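You operate a simulated robot arm through the tools that you are given. There is no shell and no other tool. Be economical: measure what you need, move in short steps, check, and stop when the job is done.

Carry out the task below with a simulated robot arm. There is one attempt and no reset: what you move stays moved.

JOB
Put the seed jar and the green shaker away in the drawer.
Fine: the drawer under the glass door; shut it; leave the other shakers out. Set down upright: seed jar, what you pick out.

Only the result counts: the job must be done as asked and must still hold three seconds after the hand-in. Knocking over, shifting, dropping, spilling or breaking anything else fails it.

ROBOT AND FRAMES
A 6-joint arm with a two-finger parallel gripper, fixed in place. Base frame: the origin is at the foot of the arm, x ahead of it, y to its left, z up. Lengths are in m, angles in degrees, forces in N, time in s.
With the tool pointing down near the work surface it reaches from about 0.22 to 0.66 m from the base axis. Its first joint turns from -66.0 to 66.0 degrees. Payload 2.9 kg.
The TCP is the grasp point between the finger pads, 0.03 m short of the fingertips. In the tool frame z runs along the fingers and y along their closing line. The gripper opens to 0.11 m. The fingers are 0.02 m wide and 0.01 m thick; the gripper's body (0.048 by 0.112 m) begins 0.055 m behind the TCP.
Orientation is that of the tool frame in the base frame, as a unit quaternion [x, y, z, w]. With the fingers straight down and closing along the base's y, the tool's x points along the base's -x, its y along +y and its z along -z.

CONTROLS
- The arm moves only by the tool move_arm. Its argument "moves" is one flat list of numbers, 7 for each row, row after row: the shift along the tool's x, y, z in m, then the turn, a rotation vector about the tool's x, y, z in degrees, then the gripper command, from -1 (shut) to 1 (fully open), values between in proportion. In form: [dx, dy, dz, wx, wy, wz, claw, dx, dy, dz, wx, wy, wz, claw, ...]. A call has 1 to 20 rows; each row shifts and turns the commanded pose from where the row before left it, along the tool's axes as they then stand. Each row takes 0.2 s and may step no farther than 0.05 m and 8.6 degrees from the row before; otherwise, or with a gripper value out of range, the whole call is refused. A pose out of reach is approached as far as the arm can. The call stops where the force on the tool passes 40 N (or 10 N more than at its start, if that is more) or the arm is blocked; 0.2 s more then pass. The fingers move at their own pace (about 0.108 m/s each) and stop on an object; they squeeze with about 41 N. The grip force told is the motor's: it shows also when the fingers shut on nothing. Time passes only in rows, and 0.2 s behind the last, so rows that do not move let the fingers close. The reply holds the time, the measured pose of the TCP, the force on the tool along the base axes, the opening and the grip force, in the units named above and with some noise, with the torque about the TCP (base axes, N m) and any sound that the robot's microphone picked up.
- Cameras (640 x 400 px; columns grow to the right, rows downward): "scene" is fixed at [0.0895, 0.4495, 1.3846]; the picture's right is [-0.50, -0.86, 0.00], its down [-0.50, 0.29, -0.82] and it looks along [0.71, -0.41, -0.57] (base axes); focal length 322 px, centre (320, 200). "wrist" rides on the gripper at [0.072, 0.017, -0.103] in the tool frame; the picture's right is [-0.23, 0.97, 0.00], its down [-0.76, -0.18, -0.62] and it looks along [-0.61, -0.14, 0.78] (tool axes); focal length 222 px, centre (320, 200).
- get_image(camera): a new picture of that camera. The clock stands still meanwhile.
- pixel_to_xyz(camera, pixels): for up to 12 pixels [column, row] of the newest picture of that camera ("zoom" is the newest enlarged one), the place [x, y, z] in the base frame of the surface seen there, good to about 0.003 m, but the place of the scene camera against the robot may be out by one fixed shift of up to 0.012 m in any direction. The clock stands still meanwhile.
- close_up(camera, box): a new picture of the part [left, top, right, bottom] of that camera's present view, enlarged. The clock stands still meanwhile.
- sign_off(): hands the job in; it is judged then, once.

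Go step by step. Measure first, check grasps and placings, and put right what went wrong. The budget is 80 turns and 34 pictures, counting those below and the enlarged ones. Unless the task says otherwise, let go and move clear before handing in, and close with one line.

The tools are called after "Call:" as name(argument=value, ...) on one line, values as JSON. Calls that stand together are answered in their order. move_arm: Moves the arm, as the interface text tells. Its arguments: {"type":"object","properties":{"moves":{"type":"array"}},"required":["moves"]} The other tools are called the same way: get_image (camera) takes a picture; pixel_to_xyz (camera, pixels) gives the place of the surface under pixels of a picture; close_up (camera, box) takes an enlarged picture of a part of a camera's view; sign_off () hands the job in.

At the start:

```text
time: 0.0
eef_pos: [0.4588, -0.0054, 1.1553]
ee_rot: [-0.001, 1.0, 0.0, 0.0]
force: [0.1, 0.4, -0.3]
moment: [0.03, 0.01, -0.03]
finger_gap: 0.1101
finger_force: 0.1
```

scene: 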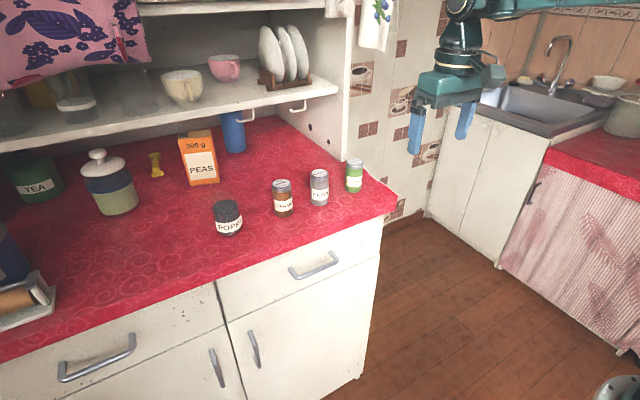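
wrist: 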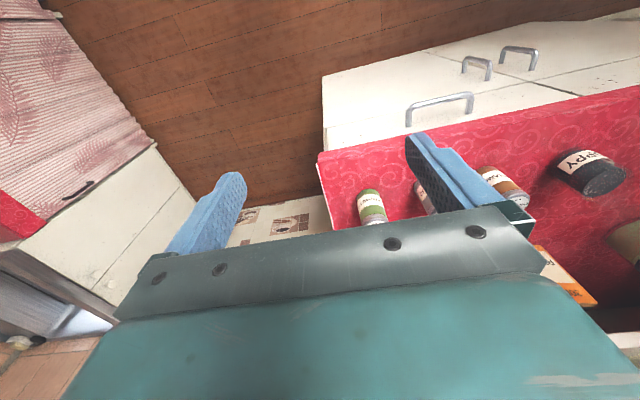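

The scene shows small jars at (227,217), (282,197), (319,187) and a green one at (354,175), and two drawers with handles at (97,358) and (313,266). I'll look closer to read the labels and find the glass door.

Call:
close_up(camera="scene", box=[190, 130, 400, 262])

Call:
close_up(camera="scene", box=[0, 0, 350, 219])

Call:
pixel_to_xyz(camera="scene", pixels=[[227, 204], [228, 236], [355, 163], [354, 191], [313, 264], [290, 273], [337, 257], [97, 358], [215, 283], [380, 222], [320, 173], [282, 183]])

```text
3.03 times, centred on (295, 196) of scene
```

zoom: 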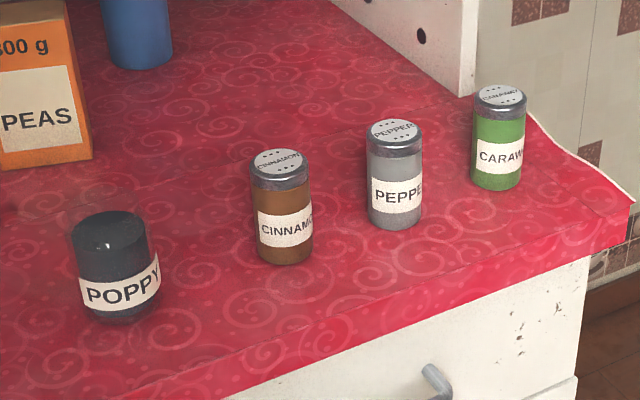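

```text
1.83 times, centred on (175, 110) of scene
```

zoom: 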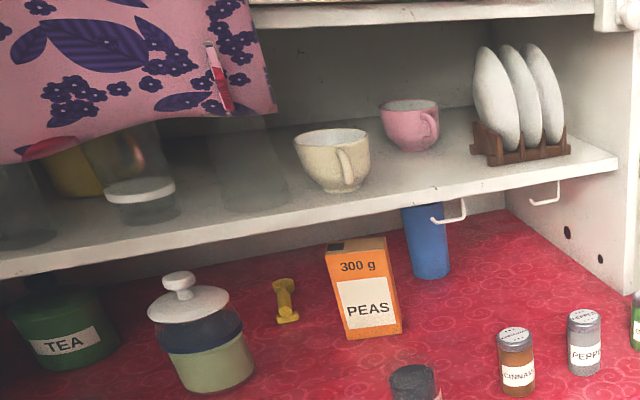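

```text
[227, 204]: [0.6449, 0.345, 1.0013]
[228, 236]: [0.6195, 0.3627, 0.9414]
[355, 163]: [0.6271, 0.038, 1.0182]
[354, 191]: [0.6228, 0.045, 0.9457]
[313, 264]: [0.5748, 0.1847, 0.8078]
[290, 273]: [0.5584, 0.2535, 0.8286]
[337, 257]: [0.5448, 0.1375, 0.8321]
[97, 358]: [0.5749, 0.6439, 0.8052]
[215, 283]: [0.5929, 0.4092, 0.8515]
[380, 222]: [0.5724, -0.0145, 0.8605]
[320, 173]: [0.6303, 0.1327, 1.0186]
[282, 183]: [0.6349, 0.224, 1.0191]
```

The shakers are cinnamon, pepper and green caraway at (354,175), and the seed jar is poppy at (227,217). I can't yet tell where the glass door is, so I'll tilt the tool up and look at the upper hutch with the wrist camera.

Call:
move_arm(moves=[0, 0.02, 0, 0, -8, 0, 1, 0, 0.02, 0, 0, -8, 0, 1, 0, 0.02, 0, 0, -8, 0, 1, 0, 0.02, 0, 0, -8, 0, 1, 0, 0.02, 0, 0, -8, 0, 1, 0, 0.02, 0, 0, -8, 0, 1, 0, 0.02, 0, 0, -8, 0, 1, 0, 0.02, 0, 0, -8, 0, 1, 0, 0, 0, 0, -8, 0, 1])

Call:
get_image(camera="wrist")

```text
time: 2.0
eef_pos: [0.4574, 0.1557, 1.1533]
ee_rot: [0.0, 0.809, 0.0, 0.588]
force: [-1.0, -0.9, -0.3]
moment: [-0.04, 0.02, 0.02]
finger_gap: 0.1099
finger_force: 0.1
```

```text
29 pictures are left
```

wrist: 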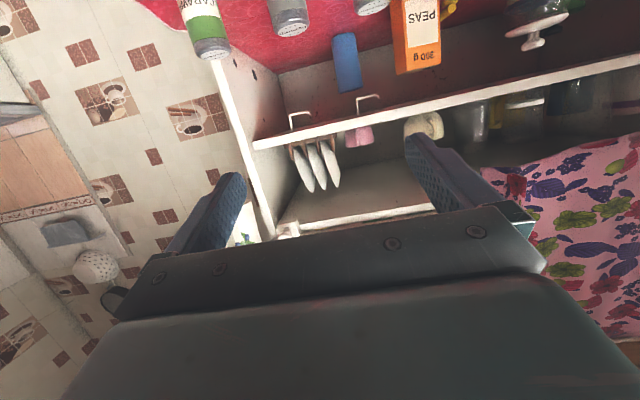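

The wrist view (upside down) shows the open shelf and a curtain at (570,230), but the gripper hides the top of the hutch. I'll enlarge the curtain area before moving again.

Call:
close_up(camera="wrist", box=[400, 40, 640, 190])

Call:
pixel_to_xyz(camera="wrist", pixels=[[550, 250], [500, 180], [500, 120], [400, 108], [350, 220], [290, 225], [620, 120], [475, 125], [350, 180], [255, 143], [320, 237], [220, 75]])

```text
2.67 times, centred on (520, 115) of wrist
```

zoom: 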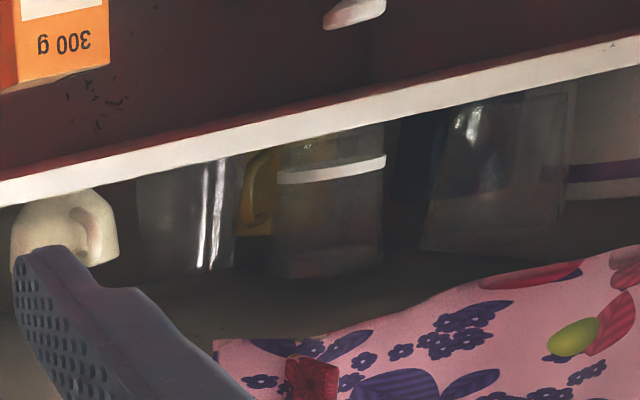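

```text
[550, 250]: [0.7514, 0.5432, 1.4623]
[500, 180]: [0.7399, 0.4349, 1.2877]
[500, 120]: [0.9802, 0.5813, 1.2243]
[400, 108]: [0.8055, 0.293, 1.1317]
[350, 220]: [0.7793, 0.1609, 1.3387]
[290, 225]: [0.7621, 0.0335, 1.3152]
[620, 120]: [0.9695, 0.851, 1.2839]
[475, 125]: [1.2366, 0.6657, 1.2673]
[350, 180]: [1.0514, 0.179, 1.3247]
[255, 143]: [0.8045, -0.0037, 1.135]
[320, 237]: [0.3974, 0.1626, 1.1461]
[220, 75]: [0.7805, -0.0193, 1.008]
```

There are glass jars on the lower shelf (zoom 200–520, 200) and a pink curtain, with a white board at z≈1.33 above. The door must be above that, so I'll tilt further up and look again.

Call:
move_arm(moves=[0, 0, 0, 0, -8, 0, 1, 0, 0, 0, 0, -8, 0, 1, 0, 0, 0, 0, -8, 0, 1, 0, 0, 0, 0, -8, 0, 1, 0, 0, 0, 0, -8, 0, 1, 0, 0, 0, 0, -8, 0, 1])

Call:
get_image(camera="wrist")

```text
time: 3.4
eef_pos: [0.5467, 0.1596, 1.2642]
ee_rot: [-0.002, 0.503, 0.001, 0.864]
force: [1.4, 0.3, -0.8]
moment: [0.03, 0.0, 0.03]
finger_gap: 0.1099
finger_force: 0.2
out of reach, approached as far as the arm can: row 4, 5, 6
```

```text
27 pictures are left
```

wrist: 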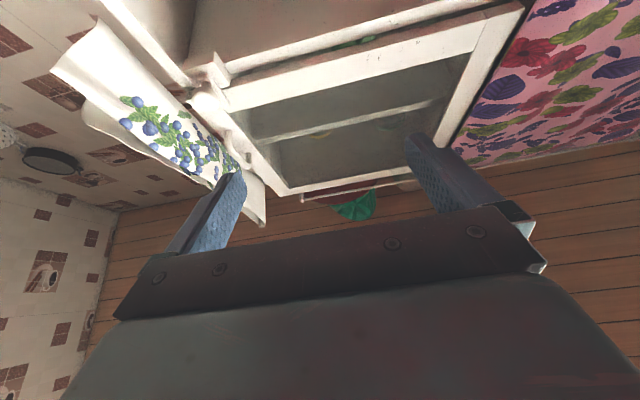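

The glass door is on the upper right (panel at (350,120)), directly above the right-hand drawer, so that is the target drawer. I'll tilt back down to about 30° below horizontal and enlarge the handle in the scene view.

Call:
move_arm(moves=[0, 0, 0, 0, 8, 0, 1, 0, 0, 0, 0, 8, 0, 1, 0, 0, 0, 0, 8, 0, 1, 0, 0, 0, 0, 8, 0, 1, 0, 0, 0, 0, 8, 0, 1, 0, 0, 0, 0, 8, 0, 1, 0, 0, 0, 0, 8, 0, 1, 0, 0, 0, 0, 4, 0, 1])

Call:
close_up(camera="scene", box=[205, 190, 405, 315])

Call:
pixel_to_xyz(camera="zoom", pixels=[[280, 265], [345, 245], [410, 215], [275, 250], [300, 210], [420, 170], [415, 200], [300, 330], [500, 170], [60, 290], [350, 160], [345, 270]])

```text
time: 5.2
eef_pos: [0.547, 0.1584, 1.265]
ee_rot: [0.0, 0.867, 0.0, 0.499]
force: [0.5, 0.0, -0.4]
moment: [-0.01, -0.04, -0.02]
finger_gap: 0.1099
finger_force: 0.0
```

```text
3.20 times, centred on (305, 252) of scene
```

zoom: 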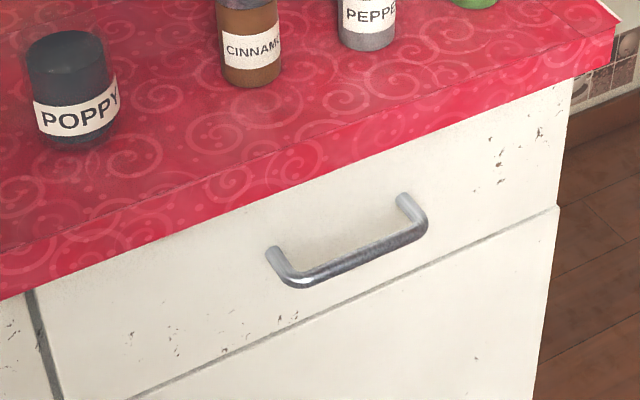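

```text
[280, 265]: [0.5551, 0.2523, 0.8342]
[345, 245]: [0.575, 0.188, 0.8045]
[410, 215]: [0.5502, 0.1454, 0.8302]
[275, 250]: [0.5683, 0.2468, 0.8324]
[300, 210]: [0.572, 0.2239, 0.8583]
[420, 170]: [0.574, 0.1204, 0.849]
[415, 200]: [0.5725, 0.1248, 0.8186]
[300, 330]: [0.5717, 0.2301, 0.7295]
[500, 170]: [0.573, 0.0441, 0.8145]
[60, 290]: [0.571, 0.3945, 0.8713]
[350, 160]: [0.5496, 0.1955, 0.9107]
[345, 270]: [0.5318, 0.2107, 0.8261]
```

The handle bar runs from y≈0.145 to 0.25 at x≈0.535, z≈0.828, with the drawer face at x≈0.573 and the counter edge at x≈0.55, z≈0.91. I'll roll the gripper 90° so the fingers close vertically, and back off.

Call:
move_arm(moves=[0, 0, -0.01, 0, 0, -8.2, 1, 0, 0, -0.01, 0, 0, -8.2, 1, 0, 0, -0.01, 0, 0, -8.2, 1, 0, 0, -0.01, 0, 0, -8.2, 1, 0, 0, -0.01, 0, 0, -8.2, 1, 0, 0, -0.01, 0, 0, -8.2, 1, 0, 0, -0.01, 0, 0, -8.2, 1, 0, 0, -0.01, 0, 0, -8.2, 1, 0, 0, -0.01, 0, 0, -8.2, 1, 0, 0, -0.01, 0, 0, -8.2, 1, 0, 0, -0.01, 0, 0, -8, 1])

```text
time: 7.6
eef_pos: [0.4518, 0.1585, 1.3202]
ee_rot: [0.613, -0.612, 0.354, -0.353]
force: [-1.0, -0.2, -0.2]
moment: [0.04, -0.01, 0.03]
finger_gap: 0.1101
finger_force: 0.1
```

The roll worked: the tool's y now points down and back. I'll descend in front of the drawer to about (0.38, 0.195, 0.92), clear of the counter, and look.

Call:
move_arm(moves=[-0.0037, 0.0382, 0.0138, 0, 0, 0, 1, -0.0037, 0.0382, 0.0138, 0, 0, 0, 1, -0.0037, 0.0382, 0.0138, 0, 0, 0, 1, -0.0037, 0.0382, 0.0138, 0, 0, 0, 1, -0.0037, 0.0382, 0.0138, 0, 0, 0, 1, -0.0037, 0.0382, 0.0138, 0, 0, 0, 1, -0.0037, 0.0382, 0.0138, 0, 0, 0, 1, -0.0037, 0.0382, 0.0138, 0, 0, 0, 1, -0.0037, 0.0382, 0.0138, 0, 0, 0, 1, -0.0037, 0.0382, 0.0138, 0, 0, 0, 1])

Call:
get_image(camera="wrist")

```text
time: 9.8
eef_pos: [0.3797, 0.1953, 0.9196]
ee_rot: [0.612, -0.612, 0.353, -0.354]
force: [0.3, -0.1, -0.4]
moment: [0.0, -0.01, 0.0]
finger_gap: 0.1099
finger_force: 0.1
```

```text
25 pictures are left
```

wrist: 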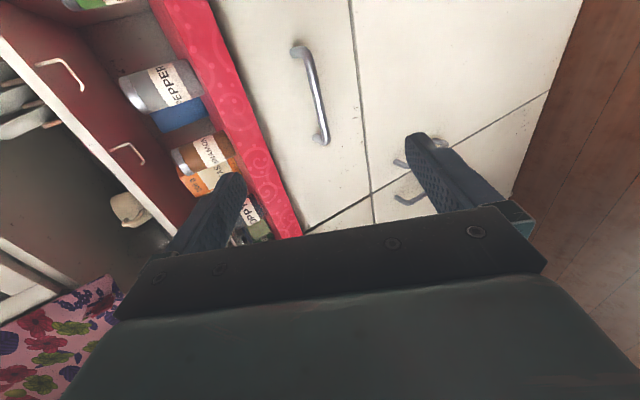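

The handle is clearly visible from (300,50) to (322,140). I'll measure it, the drawer seams and some jars from the wrist camera, which avoids the scene camera's offset.

Call:
pixel_to_xyz(camera="wrist", pixels=[[311, 80], [317, 105], [322, 140], [303, 55], [340, 110], [362, 130], [275, 90], [243, 100], [300, 225], [122, 90], [175, 158], [352, 20]])

Call:
pixel_to_xyz(camera="scene", pixels=[[314, 263], [313, 266], [312, 269]])

```text
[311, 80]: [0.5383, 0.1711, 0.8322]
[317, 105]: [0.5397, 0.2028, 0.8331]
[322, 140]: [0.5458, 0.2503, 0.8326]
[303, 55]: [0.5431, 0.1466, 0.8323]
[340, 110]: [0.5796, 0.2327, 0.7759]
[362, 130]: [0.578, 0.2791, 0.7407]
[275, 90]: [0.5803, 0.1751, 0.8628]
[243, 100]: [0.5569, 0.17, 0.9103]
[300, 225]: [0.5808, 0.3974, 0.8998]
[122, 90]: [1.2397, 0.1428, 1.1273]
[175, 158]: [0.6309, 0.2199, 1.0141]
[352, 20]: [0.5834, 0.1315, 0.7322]
```

```text
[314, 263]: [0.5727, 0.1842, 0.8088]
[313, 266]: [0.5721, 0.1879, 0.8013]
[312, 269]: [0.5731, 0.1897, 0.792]
```

By the wrist camera the bar's front is at (0.539, 0.20, 0.832) and the face is at x=0.580, so the scene camera reads about 7 mm short in x. I'll flatten the tool to 15° below horizontal, part-close the fingers to 0.05 m and line up in front of the bar.

Call:
move_arm(moves=[0, 0, 0, 7.5, 0, 0, -0.09, 0, 0, 0, 7.5, 0, 0, -0.09, -0.0007, 0.0145, 0.0294, 0, 0, 0, -0.09, -0.0007, 0.0145, 0.0294, 0, 0, 0, -0.09, -0.0007, 0.0145, 0.0294, 0, 0, 0, -0.09, 0, 0, 0, 0, 0, 0, -0.09])

Call:
get_image(camera="wrist")

```text
time: 11.2
eef_pos: [0.4559, 0.2045, 0.8566]
ee_rot: [-0.561, 0.561, -0.431, 0.43]
force: [-0.2, 0.2, -0.3]
moment: [0.05, 0.02, -0.01]
finger_gap: 0.0501
finger_force: 0.0
out of reach, approached as far as the arm can: row 2
```

```text
24 pictures are left
```

wrist: 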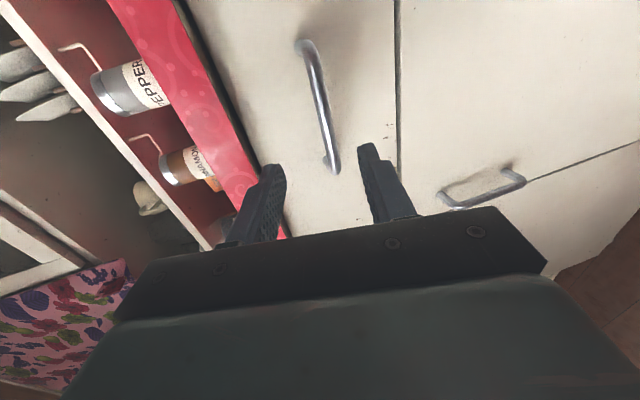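

The bar lies between the fingers' line (bar (305,45)–(333,170), fingers at (268,190) and (370,170)). I'll advance 0.078 m and close on it.

Call:
move_arm(moves=[0, 0.0006, 0.0195, 0, 0, 0, -0.09, 0, 0.0006, 0.0195, 0, 0, 0, -0.09, 0, 0.0006, 0.0195, 0, 0, 0, -0.09, 0, 0.0006, 0.0195, 0, 0, 0, -0.09, 0, 0, 0, 0, 0, 0, -1, 0, 0, 0, 0, 0, 0, -1, 0, 0, 0, 0, 0, 0, -1])

```text
time: 12.8
eef_pos: [0.53, 0.2035, 0.831]
ee_rot: [-0.563, 0.563, -0.428, 0.428]
force: [0.8, 3.0, -32.5]
moment: [-0.18, 0.41, 0.64]
finger_gap: 0.0119
finger_force: 45.0
```

The fingers hold the bar (gap 0.0119, 45 N), but a -32 N vertical force means I'm about 3 mm high. I'll ease down and pull straight back.

Call:
move_arm(moves=[0, 0.003, 0, 0, 0, 0, -1, 0, 0.0052, -0.0193, 0, 0, 0, -1, 0, 0.0052, -0.0193, 0, 0, 0, -1, 0, 0.0052, -0.0193, 0, 0, 0, -1, 0, 0.0052, -0.0193, 0, 0, 0, -1])

```text
time: 14.0
eef_pos: [0.4508, 0.205, 0.8308]
ee_rot: [-0.561, 0.563, -0.429, 0.429]
force: [0.9, -9.3, -19.9]
moment: [-0.45, 0.32, -0.08]
finger_gap: 0.0115
finger_force: 45.0
```

The drawer is sliding out (0.08 m so far). I'll keep pulling while steepening the tool, so the arm stays in reach.

Call:
move_arm(moves=[0, 0.0062, -0.0193, -4, 0, 0, -1, 0, 0.0075, -0.0189, -4, 0, 0, -1, 0, 0.0078, -0.0184, -4, 0, 0, -1, 0, 0.0091, -0.0178, -4, 0, 0, -1, 0, 0.0103, -0.0171, -4, 0, 0, -1])

Call:
get_image(camera="scene")

```text
time: 15.1
eef_pos: [0.3672, 0.2046, 0.8347]
ee_rot: [0.619, -0.614, 0.348, -0.345]
force: [0.8, -4.3, 2.2]
moment: [0.33, -0.03, 0.64]
finger_gap: 0.0117
finger_force: 44.8
stopped in row 5: the force on the tool passed its limit at 41 N (the readings are from after the stop); the commanded pose is now the measured one
```

```text
23 pictures are left
```

scene: 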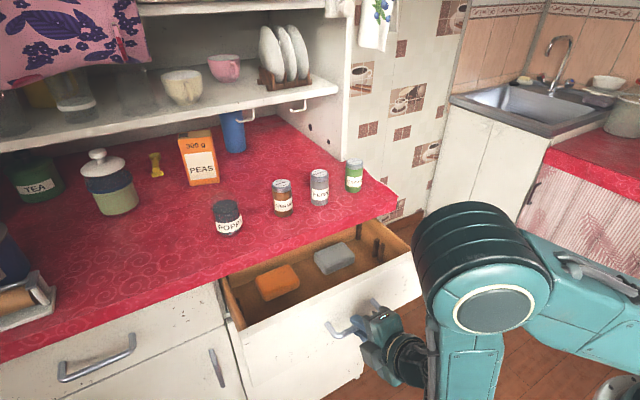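

The drawer is about 0.165 m open and holds an orange box at (277,282), a grey one at (333,257) and two small items near (375,247). I'll try pulling a little further to see whether it reached its stop.

Call:
move_arm(moves=[0, 0.0055, -0.0083, 0, 0, 0, -1, 0, 0.0055, -0.0083, 0, 0, 0, -1, 0, 0.0055, -0.0083, 0, 0, 0, -1])

```text
time: 15.9
eef_pos: [0.3368, 0.2044, 0.8348]
ee_rot: [0.618, -0.614, 0.348, -0.346]
force: [2.5, -8.7, 20.2]
moment: [0.17, -0.25, 0.27]
finger_gap: 0.0118
finger_force: 45.0
```

It's still moving freely (now 0.195 m). I'll pull 0.05 m more with a slight upward correction.

Call:
move_arm(moves=[0, 0.003, -0.01, 0, 0, 0, -1, 0, 0.0055, -0.0083, 0, 0, 0, -1, 0, 0.0055, -0.0083, 0, 0, 0, -1, 0, 0.0055, -0.0083, 0, 0, 0, -1, 0, 0.0055, -0.0083, 0, 0, 0, -1])

```text
time: 16.7
eef_pos: [0.3305, 0.2022, 0.8348]
ee_rot: [0.622, -0.612, 0.339, -0.352]
force: [0.6, 3.3, -2.2]
moment: [-0.38, 0.01, -0.17]
finger_gap: 0.0117
finger_force: 45.2
out of reach, approached as far as the arm can: row 1, 2, 3
stopped in row 3: the force on the tool passed its limit at 50 N (the readings are from after the stop); the commanded pose is now the measured one
```

At x=0.33 this pose runs out of reach, so the drawer is roughly 0.2 m open. I'll release to a 0.07 m gap and lift straight off the bar.

Call:
move_arm(moves=[0, 0, 0, 0, 0, 0, 0.27, 0, 0, 0, 0, 0, 0, 0.27, 0, -0.0123, -0.0086, 0, 0, 0, 0.27, 0, -0.0123, -0.0086, 0, 0, 0, 0.27, 0, -0.0123, -0.0086, 0, 0, 0, 0.27, 0, -0.0205, -0.0143, 0, 0, 0, 0.27, 0, -0.0205, -0.0143, 0, 0, 0, 0.27, 0, -0.0205, -0.0143, 0, 0, 0, 0.27, 0, -0.0205, -0.0143, 0, 0, 0, 0.27, 0, -0.0205, -0.0143, 0, 0, 0, 0.27, 0, -0.0205, -0.0143, 0, 0, 0, 0.27])

Call:
get_image(camera="scene")

```text
time: 19.1
eef_pos: [0.3252, 0.2072, 1.0301]
ee_rot: [0.621, -0.612, 0.339, -0.353]
force: [0.6, 0.1, -0.4]
moment: [-0.02, -0.01, -0.01]
finger_gap: 0.07
finger_force: 0.1
out of reach, approached as far as the arm can: row 6, 7
```

```text
22 pictures are left
```

scene: 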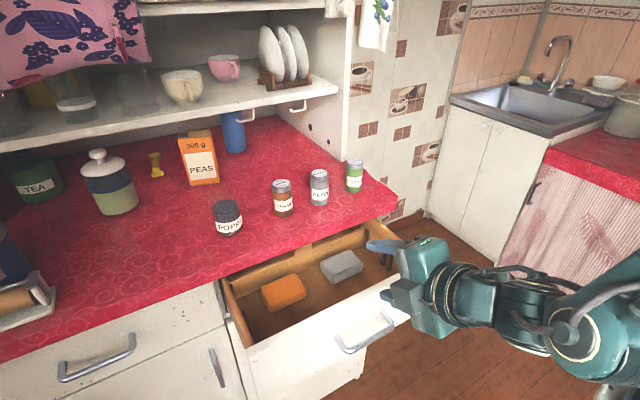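

The bar is released and the drawer stays open, with room at the front. I'll rise, undo the roll so the fingers close along y, and steepen to about 30° from straight down.

Call:
move_arm(moves=[0.0125, -0.039, 0.0034, 0, 0, 0, 0.27, 0.0125, -0.039, 0.0034, 0, 0, 0, 0.27, 0.0125, -0.039, 0.0034, 0, 0, 0, 0.27, 0.0125, -0.039, 0.0034, 0, 0, 0, 0.27, 0, 0, 0, 0, 0, 8.2, 0.27, 0, 0, 0, 0, 0, 8.2, 0.27, 0, 0, 0, 0, 0, 8.2, 0.27, 0, 0, 0, 0, 0, 8.2, 0.27, 0, 0, 0, 0, 0, 8.2, 0.27, 0, 0, 0, 0, 0, 8.2, 0.27, 0, 0, 0, 0, 0, 8.2, 0.27, 0, 0, 0, 0, 0, 8.2, 0.27, 0, 0, 0, 0, 0, 8.2, 0.27, 0, 0, 0, 0, 0, 8.2, 0.27, 0, 0, 0, 0, 0, 8, 0.27, 0, 0, 0, 0, 8.5, 0, 0.27, 0, 0, 0, 0, 8.5, 0, 0.27, 0, 0, 0, 0, 8, 0, 0.27])

Call:
get_image(camera="wrist")

```text
time: 22.9
eef_pos: [0.4189, 0.1568, 1.1537]
ee_rot: [-0.008, 0.957, 0.007, 0.288]
force: [-0.2, 0.5, 0.3]
moment: [0.0, -0.01, 0.02]
finger_gap: 0.0699
finger_force: 0.0
```

```text
21 pictures are left
```

wrist: 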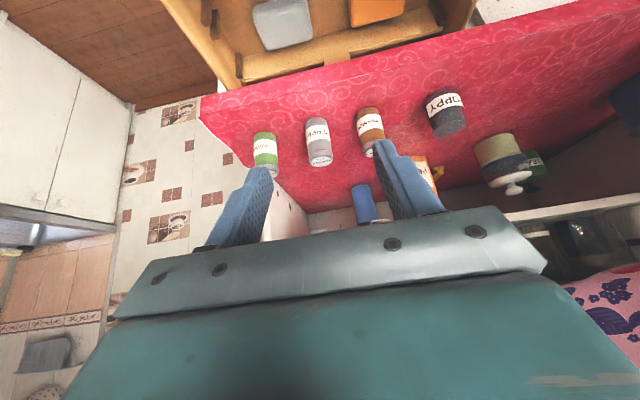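

All jars are visible: caraway at (265,150), poppy at (446,112), and the drawer at the top. I'll measure the jars from the wrist, and the drawer from both cameras.

Call:
pixel_to_xyz(camera="wrist", pixels=[[265, 172], [264, 136], [253, 152], [277, 152], [320, 162], [446, 130], [443, 93], [430, 112], [465, 112], [446, 120], [318, 120], [380, 146]])

Call:
pixel_to_xyz(camera="scene", pixels=[[245, 320], [300, 310], [370, 290], [285, 290], [343, 265], [240, 345], [330, 315], [385, 275], [320, 330], [228, 290], [386, 245], [310, 250]])

Call:
close_up(camera="scene", box=[210, 215, 420, 346])

```text
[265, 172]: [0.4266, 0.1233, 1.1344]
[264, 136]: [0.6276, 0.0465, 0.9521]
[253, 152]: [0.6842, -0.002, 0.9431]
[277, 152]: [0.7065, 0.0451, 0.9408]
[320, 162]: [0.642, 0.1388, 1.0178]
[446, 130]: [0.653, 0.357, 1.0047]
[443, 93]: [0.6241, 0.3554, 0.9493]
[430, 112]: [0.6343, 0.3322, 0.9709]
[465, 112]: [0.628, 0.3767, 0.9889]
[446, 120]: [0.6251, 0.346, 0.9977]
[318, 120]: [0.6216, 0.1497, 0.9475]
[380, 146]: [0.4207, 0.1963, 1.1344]
```

```text
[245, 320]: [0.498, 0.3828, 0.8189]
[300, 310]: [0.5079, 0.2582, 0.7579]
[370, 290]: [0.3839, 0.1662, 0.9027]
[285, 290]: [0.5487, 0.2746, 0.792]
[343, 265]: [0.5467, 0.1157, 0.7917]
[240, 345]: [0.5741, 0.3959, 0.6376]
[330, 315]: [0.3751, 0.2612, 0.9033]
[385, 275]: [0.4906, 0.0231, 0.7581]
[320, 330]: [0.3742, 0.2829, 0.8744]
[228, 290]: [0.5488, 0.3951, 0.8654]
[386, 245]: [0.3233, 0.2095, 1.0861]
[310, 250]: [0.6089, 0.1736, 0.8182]
```

```text
3.05 times, centred on (315, 280) of scene
```

zoom: 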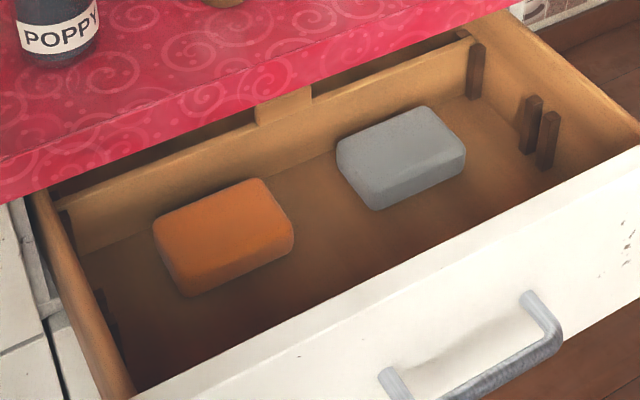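

The drawer floor is at z≈0.76, with two sponges against the back and free floor at the front. I'll measure the sponge near edges and the free strip.

Call:
pixel_to_xyz(camera="zoom", pixels=[[190, 288], [285, 250], [157, 230], [375, 205], [460, 165], [200, 340], [330, 260], [440, 220], [320, 315], [480, 235], [105, 330], [340, 320]])

Call:
pixel_to_xyz(camera="scene", pixels=[[355, 163], [355, 170], [354, 190], [227, 205], [227, 218], [228, 234], [214, 218], [241, 215], [347, 178], [362, 177]])

```text
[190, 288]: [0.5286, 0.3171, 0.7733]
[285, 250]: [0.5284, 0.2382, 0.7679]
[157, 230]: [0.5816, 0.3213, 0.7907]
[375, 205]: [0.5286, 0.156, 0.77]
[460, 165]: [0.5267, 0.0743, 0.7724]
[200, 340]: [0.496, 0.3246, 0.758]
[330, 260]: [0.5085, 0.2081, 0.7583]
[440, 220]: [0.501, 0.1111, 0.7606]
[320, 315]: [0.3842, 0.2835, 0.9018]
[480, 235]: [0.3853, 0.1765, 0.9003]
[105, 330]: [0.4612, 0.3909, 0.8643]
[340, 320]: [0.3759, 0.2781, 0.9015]
```

```text
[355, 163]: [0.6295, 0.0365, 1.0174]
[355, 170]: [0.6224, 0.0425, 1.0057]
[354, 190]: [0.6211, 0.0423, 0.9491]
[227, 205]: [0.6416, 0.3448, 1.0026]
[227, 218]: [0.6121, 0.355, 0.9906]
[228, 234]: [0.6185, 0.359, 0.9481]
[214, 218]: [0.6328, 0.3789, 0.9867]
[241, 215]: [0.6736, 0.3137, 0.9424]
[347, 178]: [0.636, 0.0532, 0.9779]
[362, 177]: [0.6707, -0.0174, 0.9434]
```

Free floor runs from x≈0.40 to 0.535, and scene-to-robot offset is about (+0.009, +0.007, +0.003). Caraway's centre should be near (0.640, 0.046), so I'll hover along the tilted approach line and check with the wrist camera.

Call:
move_arm(moves=[-0.0152, -0.0185, 0.0272, 0, 0, 0, 0.27, -0.0152, -0.0185, 0.0272, 0, 0, 0, 0.27, -0.0152, -0.0185, 0.0272, 0, 0, 0, 0.27, -0.0152, -0.0185, 0.0272, 0, 0, 0, 0.27, -0.0152, -0.0185, 0.0272, 0, 0, 0, 0.27, -0.0152, -0.0185, 0.0272, 0, 0, 0, 0.27])

Call:
get_image(camera="wrist")

```text
time: 24.3
eef_pos: [0.5892, 0.0486, 1.0671]
ee_rot: [-0.008, 0.958, 0.007, 0.288]
force: [-0.1, -0.4, -0.1]
moment: [-0.01, 0.02, 0.02]
finger_gap: 0.07
finger_force: 0.1
```

```text
19 pictures are left
```

wrist: 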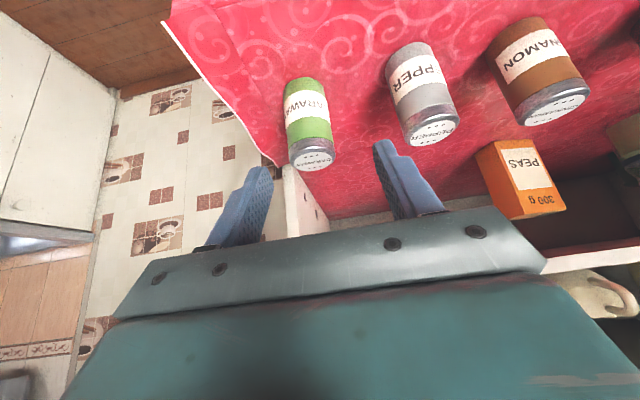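

The caraway shaker is between the fingers at (308,120), with its top near (315,160). I'll measure it precisely.

Call:
pixel_to_xyz(camera="wrist", pixels=[[315, 161], [313, 152], [316, 168], [311, 140], [306, 110], [300, 82], [289, 120], [329, 115], [295, 160], [332, 156], [425, 130]])

```text
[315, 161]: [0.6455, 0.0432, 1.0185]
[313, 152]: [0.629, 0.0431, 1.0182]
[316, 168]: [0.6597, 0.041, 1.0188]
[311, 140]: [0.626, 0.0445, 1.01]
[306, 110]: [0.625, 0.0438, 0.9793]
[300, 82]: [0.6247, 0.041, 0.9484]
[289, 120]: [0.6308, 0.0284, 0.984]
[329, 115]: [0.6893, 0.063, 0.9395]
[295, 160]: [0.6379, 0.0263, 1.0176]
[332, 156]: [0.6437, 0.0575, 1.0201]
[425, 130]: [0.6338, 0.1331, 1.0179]
```

Caraway's centre is (0.6445, 0.0427), radius about 0.019, height 0.945–1.018. I'll shift 8 mm sideways, advance 0.10 m along the tool and close.

Call:
move_arm(moves=[0.0008, -0.0077, 0, 0, 0, 0, 0.27, 0, 0, 0.025, 0, 0, 0, 0.27, 0, 0, 0.025, 0, 0, 0, 0.27, 0, 0, 0.025, 0, 0, 0, 0.27, 0, 0, 0.0264, 0, 0, 0, 0.27, 0, 0, 0, 0, 0, 0, 0.27, 0, 0, 0, 0, 0, 0, -1, 0, 0, 0, 0, 0, 0, -1, 0, 0, 0, 0, 0, 0, -1])

Call:
get_image(camera="wrist")

```text
time: 26.3
eef_pos: [0.6419, 0.0433, 0.9831]
ee_rot: [-0.008, 0.958, 0.007, 0.288]
force: [-0.1, -0.1, -0.5]
moment: [0.0, 0.0, -0.03]
finger_gap: 0.0409
finger_force: 41.5
```

```text
18 pictures are left
```

wrist: 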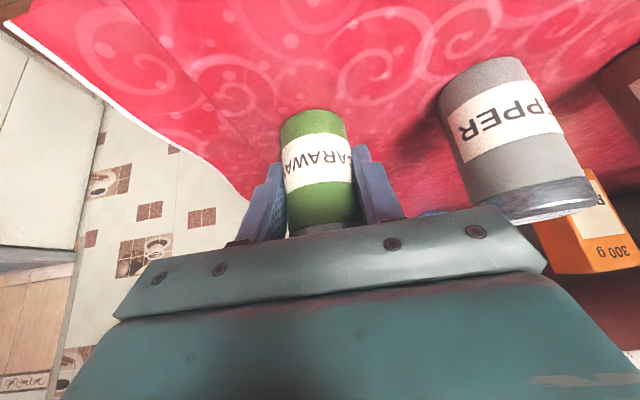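

Caraway is held (gap 0.041, 41 N). A 33° tilt would make the hand hit the drawer front, so I'll set the shaker down 4 cm nearer on the clear counter and regrasp it with the tool vertical.

Call:
move_arm(moves=[-0.011, 0, -0.0167, 0, 0, 0, -1, 0.0167, 0, -0.011, 0, 0, 0, -1, 0.0167, 0, -0.011, 0, 0, 0, -1, 0.0055, 0, 0.0083, 0, 0, 0, -1, 0.0053, 0, 0.0081, 0, 0, 0, -1, 0, 0, 0, 0, 0, 0, -1])

```text
time: 27.7
eef_pos: [0.6069, 0.0432, 0.99]
ee_rot: [-0.007, 0.955, 0.007, 0.296]
force: [4.2, -2.2, 32.3]
moment: [-0.11, -0.88, -0.03]
finger_gap: 0.0403
finger_force: 40.7
```

I'm 7 mm higher than expected with 32 N upward, so the shaker touched early. I'll look before releasing.

Call:
close_up(camera="scene", box=[270, 110, 430, 210])

Call:
get_image(camera="wrist")

```text
4.00 times, centred on (350, 160) of scene
```

zoom: 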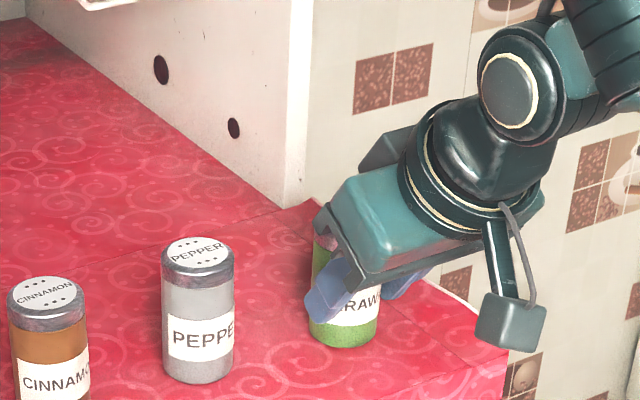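

```text
16 pictures are left
```

wrist: 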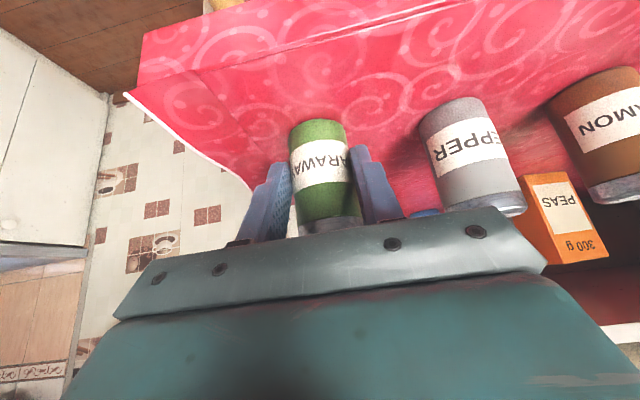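

The shaker looks nearly upright in the zoom at (345,300). I'll measure its base and side to be sure.

Call:
pixel_to_xyz(camera="wrist", pixels=[[315, 123], [318, 135], [321, 160], [325, 190], [328, 210], [330, 222], [290, 90], [400, 130]])

Call:
pixel_to_xyz(camera="zoom", pixels=[[345, 340], [345, 300], [340, 355], [322, 250], [318, 330]])

```text
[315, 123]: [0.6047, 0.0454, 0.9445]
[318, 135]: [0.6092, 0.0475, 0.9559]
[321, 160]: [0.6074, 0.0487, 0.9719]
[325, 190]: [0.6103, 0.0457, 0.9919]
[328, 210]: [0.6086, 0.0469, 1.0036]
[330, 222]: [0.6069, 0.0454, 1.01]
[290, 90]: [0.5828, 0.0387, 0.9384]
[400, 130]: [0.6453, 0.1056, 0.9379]
```

```text
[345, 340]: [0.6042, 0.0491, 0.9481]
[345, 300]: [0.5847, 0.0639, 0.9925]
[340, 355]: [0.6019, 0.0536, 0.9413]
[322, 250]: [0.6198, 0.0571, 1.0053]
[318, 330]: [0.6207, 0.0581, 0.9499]
```

The front face reads x≈0.607 at all heights, so the shaker stands upright on the counter and only slid in the pads. I'll open, back off along the tool axis and turn the tool vertical.

Call:
move_arm(moves=[0, 0, 0, 0, 0, 0, 0.27, 0, 0, 0, 0, 0, 0, 0.27, 0, 0, -0.03, 0, 0, 0, 0.27, 0, 0, -0.04, 0, 0, 0, 0.27, 0, 0, -0.04, 0, 0, 0, 0.27, 0, 0, 0, 0, 8.5, 0, 0.27, 0, 0, 0, 0, 8.5, 0, 0.27, 0, 0, 0, 0, 8.5, 0, 0.27, 0, 0, 0, 0, 8.3, 0, 0.27])

Call:
get_image(camera="wrist")

```text
time: 29.7
eef_pos: [0.5437, 0.0421, 1.0747]
ee_rot: [-0.01, 1.0, 0.004, -0.003]
force: [0.8, -1.0, -0.4]
moment: [-0.02, 0.02, 0.01]
finger_gap: 0.07
finger_force: 0.1
```

```text
15 pictures are left
```

wrist: 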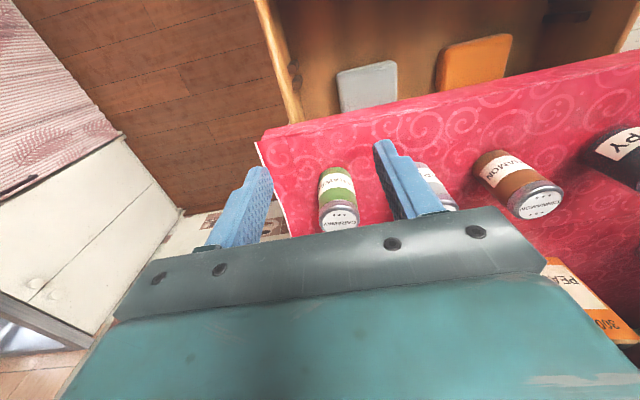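

Caraway stands upright at (338,195). I'll measure it and the drawer from this steadier vertical pose.

Call:
pixel_to_xyz(camera="wrist", pixels=[[340, 219], [339, 210], [342, 228], [322, 219], [358, 217], [337, 192], [332, 170], [400, 75], [345, 75], [368, 108], [460, 68], [280, 45]])

```text
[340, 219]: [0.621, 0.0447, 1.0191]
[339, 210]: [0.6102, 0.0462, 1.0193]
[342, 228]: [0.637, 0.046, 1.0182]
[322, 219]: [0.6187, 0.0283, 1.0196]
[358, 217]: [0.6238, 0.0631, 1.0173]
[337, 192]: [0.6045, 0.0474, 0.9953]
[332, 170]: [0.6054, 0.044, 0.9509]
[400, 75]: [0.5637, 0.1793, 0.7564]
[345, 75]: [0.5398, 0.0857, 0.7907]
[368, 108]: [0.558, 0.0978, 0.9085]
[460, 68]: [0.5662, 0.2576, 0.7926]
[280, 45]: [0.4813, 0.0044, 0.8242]
```

Caraway's centre is (0.624, 0.0455) with its top at 1.019. I'll move above it, descend to z≈0.993 and grip.

Call:
move_arm(moves=[-0.027, 0.0006, 0, 0, 0, 0, 0.27, -0.027, 0.0006, 0, 0, 0, 0, 0.27, -0.0265, 0.0006, 0, 0, 0, 0, 0.27, 0, 0, 0, 0, 0, 0, 0.27, 0, 0, 0.027, 0, 0, 0, 0.27, 0, 0, 0.027, 0, 0, 0, 0.27, 0, 0, 0.027, 0, 0, 0, 0.27, 0, 0, 0, 0, 0, 0, 0.27, 0, 0, 0, 0, 0, 0, -1, 0, 0, 0, 0, 0, 0, -1, 0, 0, 0, 0, 0, 0, -1])

```text
time: 32.1
eef_pos: [0.6222, 0.0457, 0.9935]
ee_rot: [-0.01, 1.0, 0.004, -0.002]
force: [-0.3, -0.1, 0.9]
moment: [-0.02, 0.01, -0.05]
finger_gap: 0.041
finger_force: 40.6
```

Gripped vertically (gap 0.041). I'll lift 9 cm, carry it over the drawer to about (0.49, 0.13) and check.

Call:
move_arm(moves=[0, 0, -0.03, 0, 0, 0, -1, 0, 0, -0.03, 0, 0, 0, -1, 0, 0, -0.03, 0, 0, 0, -1, 0.033, 0, 0, 0, 0, 0, -1, 0.033, 0.021, 0, 0, 0, 0, -1, 0.033, 0.021, 0, 0, 0, 0, -1, 0.033, 0.022, 0, 0, 0, 0, -1, 0, 0.022, 0, 0, 0, 0, -1, 0, 0, 0, 0, 0, 0, -1])

Call:
get_image(camera="scene")

```text
time: 34.1
eef_pos: [0.4839, 0.1247, 1.085]
ee_rot: [-0.009, 1.0, 0.004, -0.003]
force: [0.1, 0.2, -0.3]
moment: [0.01, -0.03, 0.01]
finger_gap: 0.041
finger_force: 41.3
out of reach, approached as far as the arm can: row 3
```

```text
14 pictures are left
```

scene: 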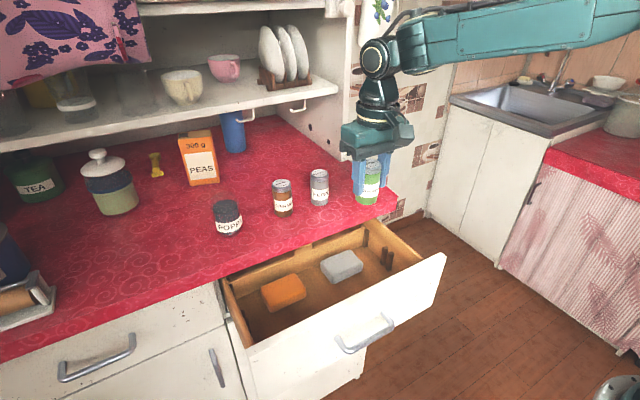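

The shaker hangs over the open drawer in front of the grey sponge. I'll lower it 0.245 m, then creep the rest.

Call:
move_arm(moves=[0, 0, 0.035, 0, 0, 0, -1, 0, 0, 0.035, 0, 0, 0, -1, 0, 0, 0.035, 0, 0, 0, -1, 0, 0, 0.035, 0, 0, 0, -1, 0, 0, 0.035, 0, 0, 0, -1, 0, 0, 0.035, 0, 0, 0, -1, 0, 0, 0.035, 0, 0, 0, -1, 0, 0, 0, 0, 0, 0, -1])

Call:
get_image(camera="wrist")

```text
time: 35.9
eef_pos: [0.4827, 0.1281, 0.8396]
ee_rot: [-0.01, 1.0, 0.004, -0.002]
force: [0.1, 0.3, -1.1]
moment: [-0.04, -0.01, 0.01]
finger_gap: 0.0408
finger_force: 41.1
```

```text
13 pictures are left
```

wrist: 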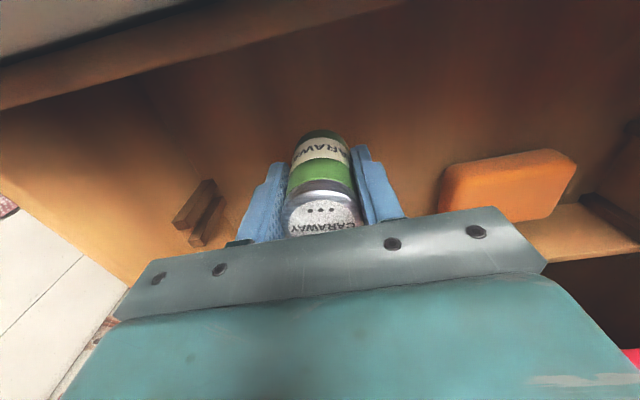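

The shaker is inside the drawer, clear of the front wall and sponges. I'll creep down until it touches the floor.

Call:
move_arm(moves=[0, 0, 0.008, 0, 0, 0, -1, 0, 0, 0.008, 0, 0, 0, -1, 0, 0, 0.006, 0, 0, 0, -1, 0, 0, 0.003, 0, 0, 0, -1, 0, 0, 0, 0, 0, 0, -1])

```text
time: 37.1
eef_pos: [0.4842, 0.1265, 0.8151]
ee_rot: [-0.01, 1.0, 0.004, -0.002]
force: [0.6, 0.7, -0.9]
moment: [-0.01, -0.01, -0.01]
finger_gap: 0.041
finger_force: 40.9
```

Call:
move_arm(moves=[0, 0, 0.002, 0, 0, 0, -1, 0, 0, 0.002, 0, 0, 0, -1, 0, 0, 0, 0, 0, 0, -1])

```text
time: 37.9
eef_pos: [0.4843, 0.1269, 0.8105]
ee_rot: [-0.009, 1.0, 0.005, -0.001]
force: [-1.4, -0.1, 3.3]
moment: [-0.07, 0.09, -0.03]
finger_gap: 0.0407
finger_force: 41.2
```

A slight +3 N shows the shaker is standing on the drawer floor. I'll release, rise straight up, and check it.

Call:
move_arm(moves=[0, 0, 0, 0, 0, 0, 0.2, 0, 0, 0, 0, 0, 0, 0.27, 0, 0, -0.02, 0, 0, 0, 0.27, 0, 0, -0.03, 0, 0, 0, 0.27, 0, 0, -0.04, 0, 0, 0, 0.27, 0, 0, -0.045, 0, 0, 0, 0.27, 0, 0, -0.045, 0, 0, 0, 0.27, 0, 0, -0.045, 0, 0, 0, 0.27, 0, 0, -0.045, 0, 0, 0, 0.27, 0, 0, -0.045, 0, 0, 0, 0.7])

Call:
get_image(camera="wrist")

```text
time: 40.1
eef_pos: [0.4848, 0.1229, 1.1254]
ee_rot: [-0.009, 1.0, 0.004, -0.002]
force: [-0.1, 0.0, -0.7]
moment: [-0.02, -0.02, -0.01]
finger_gap: 0.0935
finger_force: 0.0
```

```text
12 pictures are left
```

wrist: 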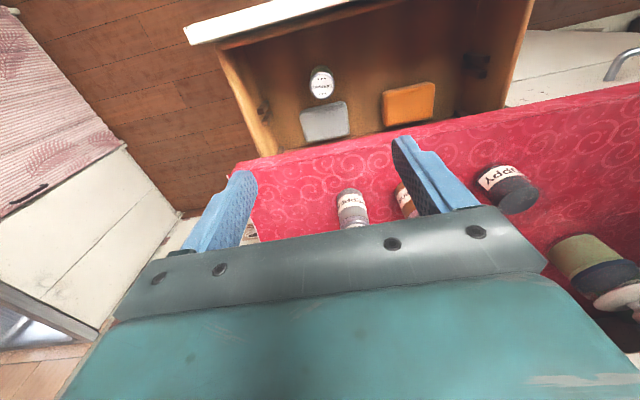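

Caraway stands upright in the drawer at (321,85). Now I'll measure the poppy jar at (508,188).

Call:
pixel_to_xyz(camera="wrist", pixels=[[519, 197], [508, 205], [532, 190], [515, 188], [523, 206], [497, 182], [490, 172], [480, 182], [512, 172], [321, 85], [430, 30], [230, 30]])

```text
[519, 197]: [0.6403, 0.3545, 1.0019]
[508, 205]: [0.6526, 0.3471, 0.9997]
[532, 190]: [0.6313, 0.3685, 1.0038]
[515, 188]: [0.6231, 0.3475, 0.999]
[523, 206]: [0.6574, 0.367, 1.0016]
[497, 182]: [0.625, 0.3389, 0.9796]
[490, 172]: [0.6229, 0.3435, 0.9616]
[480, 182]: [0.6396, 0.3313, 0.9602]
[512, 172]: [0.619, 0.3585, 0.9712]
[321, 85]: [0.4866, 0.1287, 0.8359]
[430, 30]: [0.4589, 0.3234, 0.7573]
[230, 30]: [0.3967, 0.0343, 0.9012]
```

Poppy's centre is about (0.643, 0.357), radius about 0.024, top at 1.002. That's too far for a vertical tool, so I'll yaw 29° and tilt 33° to hover on the approach line, then check.

Call:
move_arm(moves=[0, 0, 0, 0, 0, -7.25, 0.7, 0, 0, 0, 0, 0, -7.25, 0.7, 0, 0, 0, 0, 0, -7.25, 0.7, 0, 0, 0, 0, 0, -7.25, 0.7, 0, 0, 0, 0, -8.25, 0, 0.7, 0, 0, 0, 0, -8.25, 0, 0.7, 0, 0, 0, 0, -8.25, 0, 0.7, 0, 0, 0, 0, -8.25, 0, 0.7, -0.0218, 0.0213, 0.0251, 0, 0, 0, 0.7, -0.0218, 0.0213, 0.0251, 0, 0, 0, 0.7, -0.0218, 0.0213, 0.0251, 0, 0, 0, 0.7, -0.0218, 0.0213, 0.0251, 0, 0, 0, 0.7, -0.0218, 0.0213, 0.0251, 0, 0, 0, 0.7, -0.0218, 0.0213, 0.0251, 0, 0, 0, 0.7, 0, 0, 0, 0, 0, 0, 0.7])

Call:
get_image(camera="wrist")

```text
time: 43.3
eef_pos: [0.586, 0.332, 1.0714]
ee_rot: [-0.248, 0.926, 0.079, 0.274]
force: [-0.7, -0.3, 0.1]
moment: [-0.04, -0.03, 0.0]
finger_gap: 0.0936
finger_force: 0.0
```

```text
11 pictures are left
```

wrist: 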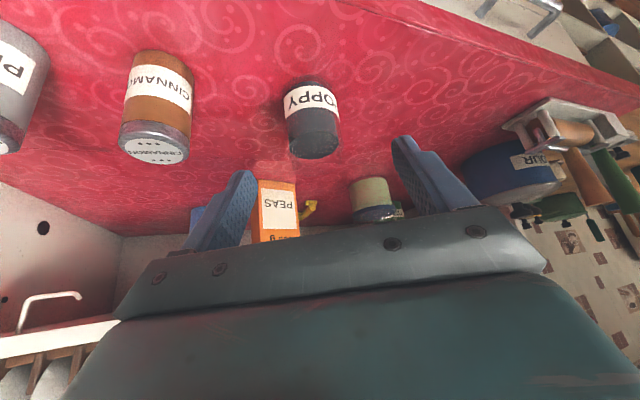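

Call:
pixel_to_xyz(camera="wrist", pixels=[[317, 147], [316, 137], [319, 155], [294, 146], [338, 143], [312, 120], [310, 95], [309, 84], [350, 60]])

```text
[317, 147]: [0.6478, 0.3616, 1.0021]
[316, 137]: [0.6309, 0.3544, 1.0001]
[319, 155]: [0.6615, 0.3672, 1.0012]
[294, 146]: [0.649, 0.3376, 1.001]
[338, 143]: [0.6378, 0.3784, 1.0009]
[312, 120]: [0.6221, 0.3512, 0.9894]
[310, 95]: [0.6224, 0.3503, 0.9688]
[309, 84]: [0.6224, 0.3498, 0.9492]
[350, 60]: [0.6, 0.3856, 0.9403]
```

Poppy's centre is (0.6455, 0.361), radius about 0.0255. I'll make a small lateral correction, advance 0.112 m and close.

Call:
move_arm(moves=[-0.0054, -0.0058, 0, 0, 0, 0, 0.7, 0, 0, 0.028, 0, 0, 0, 0.7, 0, 0, 0.028, 0, 0, 0, 0.7, 0, 0, 0.028, 0, 0, 0, 0.7, 0, 0, 0.028, 0, 0, 0, 0.7, 0, 0, 0, 0, 0, 0, 0.7, 0, 0, 0, 0, 0, 0, -1, 0, 0, 0, 0, 0, 0, -1, 0, 0, 0, 0, 0, 0, -1, 0, 0, 0, 0, 0, 0, -1])

Call:
get_image(camera="wrist")

```text
time: 45.5
eef_pos: [0.6463, 0.3597, 0.9798]
ee_rot: [-0.247, 0.926, 0.078, 0.274]
force: [1.5, -0.7, 1.1]
moment: [-0.05, -0.04, 0.02]
finger_gap: 0.0596
finger_force: 40.8
```

```text
10 pictures are left
```

wrist: 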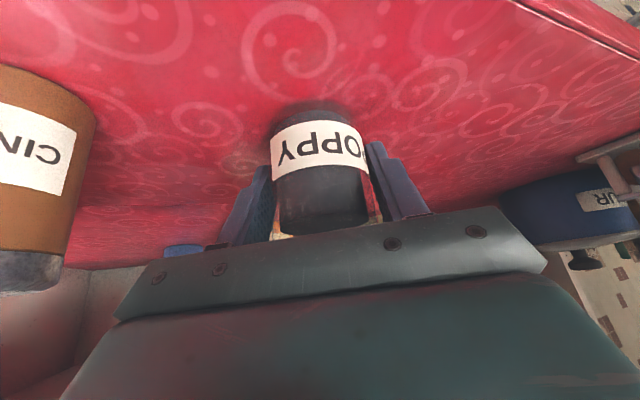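

Poppy is held (gap 0.0596, 41 N). I'll lift it 10 cm and draw it back over the counter's front edge, clear of the others, then check the grip.

Call:
move_arm(moves=[-0.0137, 0.0003, -0.021, 0, 0, 0, -1, -0.0137, 0.0003, -0.021, 0, 0, 0, -1, -0.0137, 0.0003, -0.021, 0, 0, 0, -1, -0.0137, 0.0003, -0.021, 0, 0, 0, -1, 0.0206, 0.0056, -0.0134, 0, 0, 0, -1, 0.0206, 0.0056, -0.0134, 0, 0, 0, -1, 0.0206, 0.0056, -0.0134, 0, 0, 0, -1, 0.0206, 0.0056, -0.0134, 0, 0, 0, -1, 0, 0, 0, 0, 0, 0, -1])

Call:
get_image(camera="scene")

```text
time: 47.5
eef_pos: [0.549, 0.3301, 1.081]
ee_rot: [-0.248, 0.926, 0.079, 0.273]
force: [-0.1, -0.3, -1.6]
moment: [0.0, 0.01, 0.0]
finger_gap: 0.0593
finger_force: 41.2
```

```text
9 pictures are left
```

scene: 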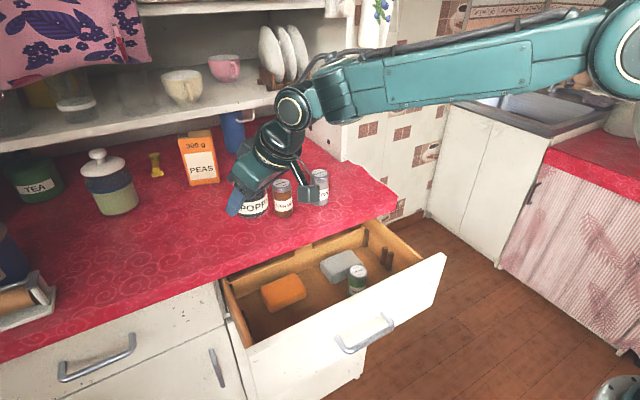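

The jar is upright in the grip and caraway stands in the drawer at (357,278). I'll yaw back about the vertical and slide right along the counter front to y≈0.05.

Call:
move_arm(moves=[0, 0, 0, 4.24, -0.08, 6.49, -1, 0, 0, 0, 4.24, -0.08, 6.49, -1, 0, 0, 0, 4.24, -0.08, 6.49, -1, 0, 0, 0, 4.24, -0.08, 6.49, -1, 0, -0.04, 0, 0, 0, 0, -1, 0, -0.04, 0, 0, 0, 0, -1, 0, -0.04, 0, 0, 0, 0, -1, 0, -0.04, 0, 0, 0, 0, -1, 0, -0.04, 0, 0, 0, 0, -1, 0, -0.04, 0, 0, 0, 0, -1, 0, -0.04, 0, 0, 0, 0, -1, 0, 0, 0, 0, 0, 0, -1])

```text
time: 50.1
eef_pos: [0.5455, 0.0485, 1.078]
ee_rot: [0.008, 0.959, 0.002, 0.284]
force: [1.2, -0.1, -1.5]
moment: [-0.03, 0.03, 0.0]
finger_gap: 0.0589
finger_force: 41.7
```

Upright and at y=0.0485. I'll move forward to x≈0.607 and lower to just above the counter.

Call:
move_arm(moves=[-0.026, 0, 0.0169, 0, 0, 0, -1, -0.026, 0, 0.0169, 0, 0, 0, -1, 0.01635, 0, 0.02514, 0, 0, 0, -1, 0.01635, 0, 0.02514, 0, 0, 0, -1, 0.01635, 0, 0.02514, 0, 0, 0, -1, 0, 0, 0, 0, 0, 0, -1])

Call:
get_image(camera="wrist")

```text
time: 51.5
eef_pos: [0.6059, 0.0498, 0.9884]
ee_rot: [0.008, 0.959, 0.003, 0.284]
force: [-0.4, 0.9, -1.9]
moment: [-0.02, -0.02, -0.02]
finger_gap: 0.059
finger_force: 40.7
```

```text
8 pictures are left
```

wrist: 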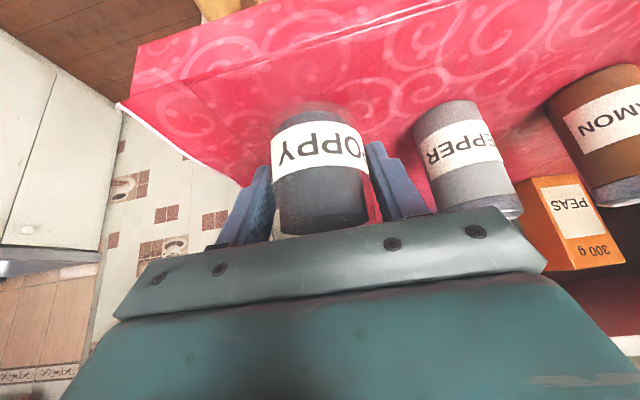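

The jar hovers a few mm over clear counter. I'll creep down to contact.

Call:
move_arm(moves=[0.0016, 0, 0.0025, 0, 0, 0, -1, 0.0016, 0, 0.0025, 0, 0, 0, -1, 0.0008, 0, 0.0013, 0, 0, 0, -1, 0, 0, 0, 0, 0, 0, -1])

```text
time: 52.5
eef_pos: [0.6061, 0.0505, 0.9798]
ee_rot: [0.009, 0.959, 0.002, 0.284]
force: [-0.1, -0.4, -0.7]
moment: [-0.01, -0.01, 0.02]
finger_gap: 0.0591
finger_force: 41.0
```

Call:
move_arm(moves=[0.0008, 0, 0.0013, 0, 0, 0, -1, 0, 0, 0, 0, 0, 0, -1])

```text
time: 53.1
eef_pos: [0.608, 0.0502, 0.9811]
ee_rot: [0.008, 0.958, 0.002, 0.285]
force: [-1.9, 0.9, 2.1]
moment: [-0.13, 0.06, -0.05]
finger_gap: 0.0594
finger_force: 41.2
```

The jar rests on the counter. I'll open to 0.085 m, back off along the tool axis and turn vertical.

Call:
move_arm(moves=[0, 0, 0, 0, 0, 0, 0.5, 0, 0, 0, 0, 0, 0, 0.5, 0, 0, -0.03, 0, 0, 0, 0.5, 0, 0, -0.04, 0, 0, 0, 0.5, 0, 0, -0.04, 0, 0, 0, 0.5, 0, 0, 0, 0, 8.3, 0, 0.5, 0, 0, 0, 0, 8.3, 0, 0.5, 0, 0, 0, 0, 8.3, 0, 0.5, 0, 0, 0, 0, 8.1, 0, 0.5])

Call:
get_image(camera="wrist")

```text
time: 55.1
eef_pos: [0.5469, 0.0496, 1.0732]
ee_rot: [0.008, 1.0, 0.004, 0.0]
force: [-0.2, 1.2, -0.9]
moment: [0.01, -0.03, -0.02]
finger_gap: 0.0825
finger_force: 0.1
```

```text
7 pictures are left
```

wrist: 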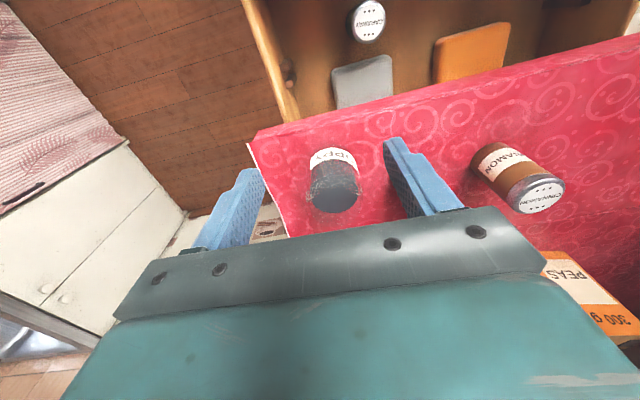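

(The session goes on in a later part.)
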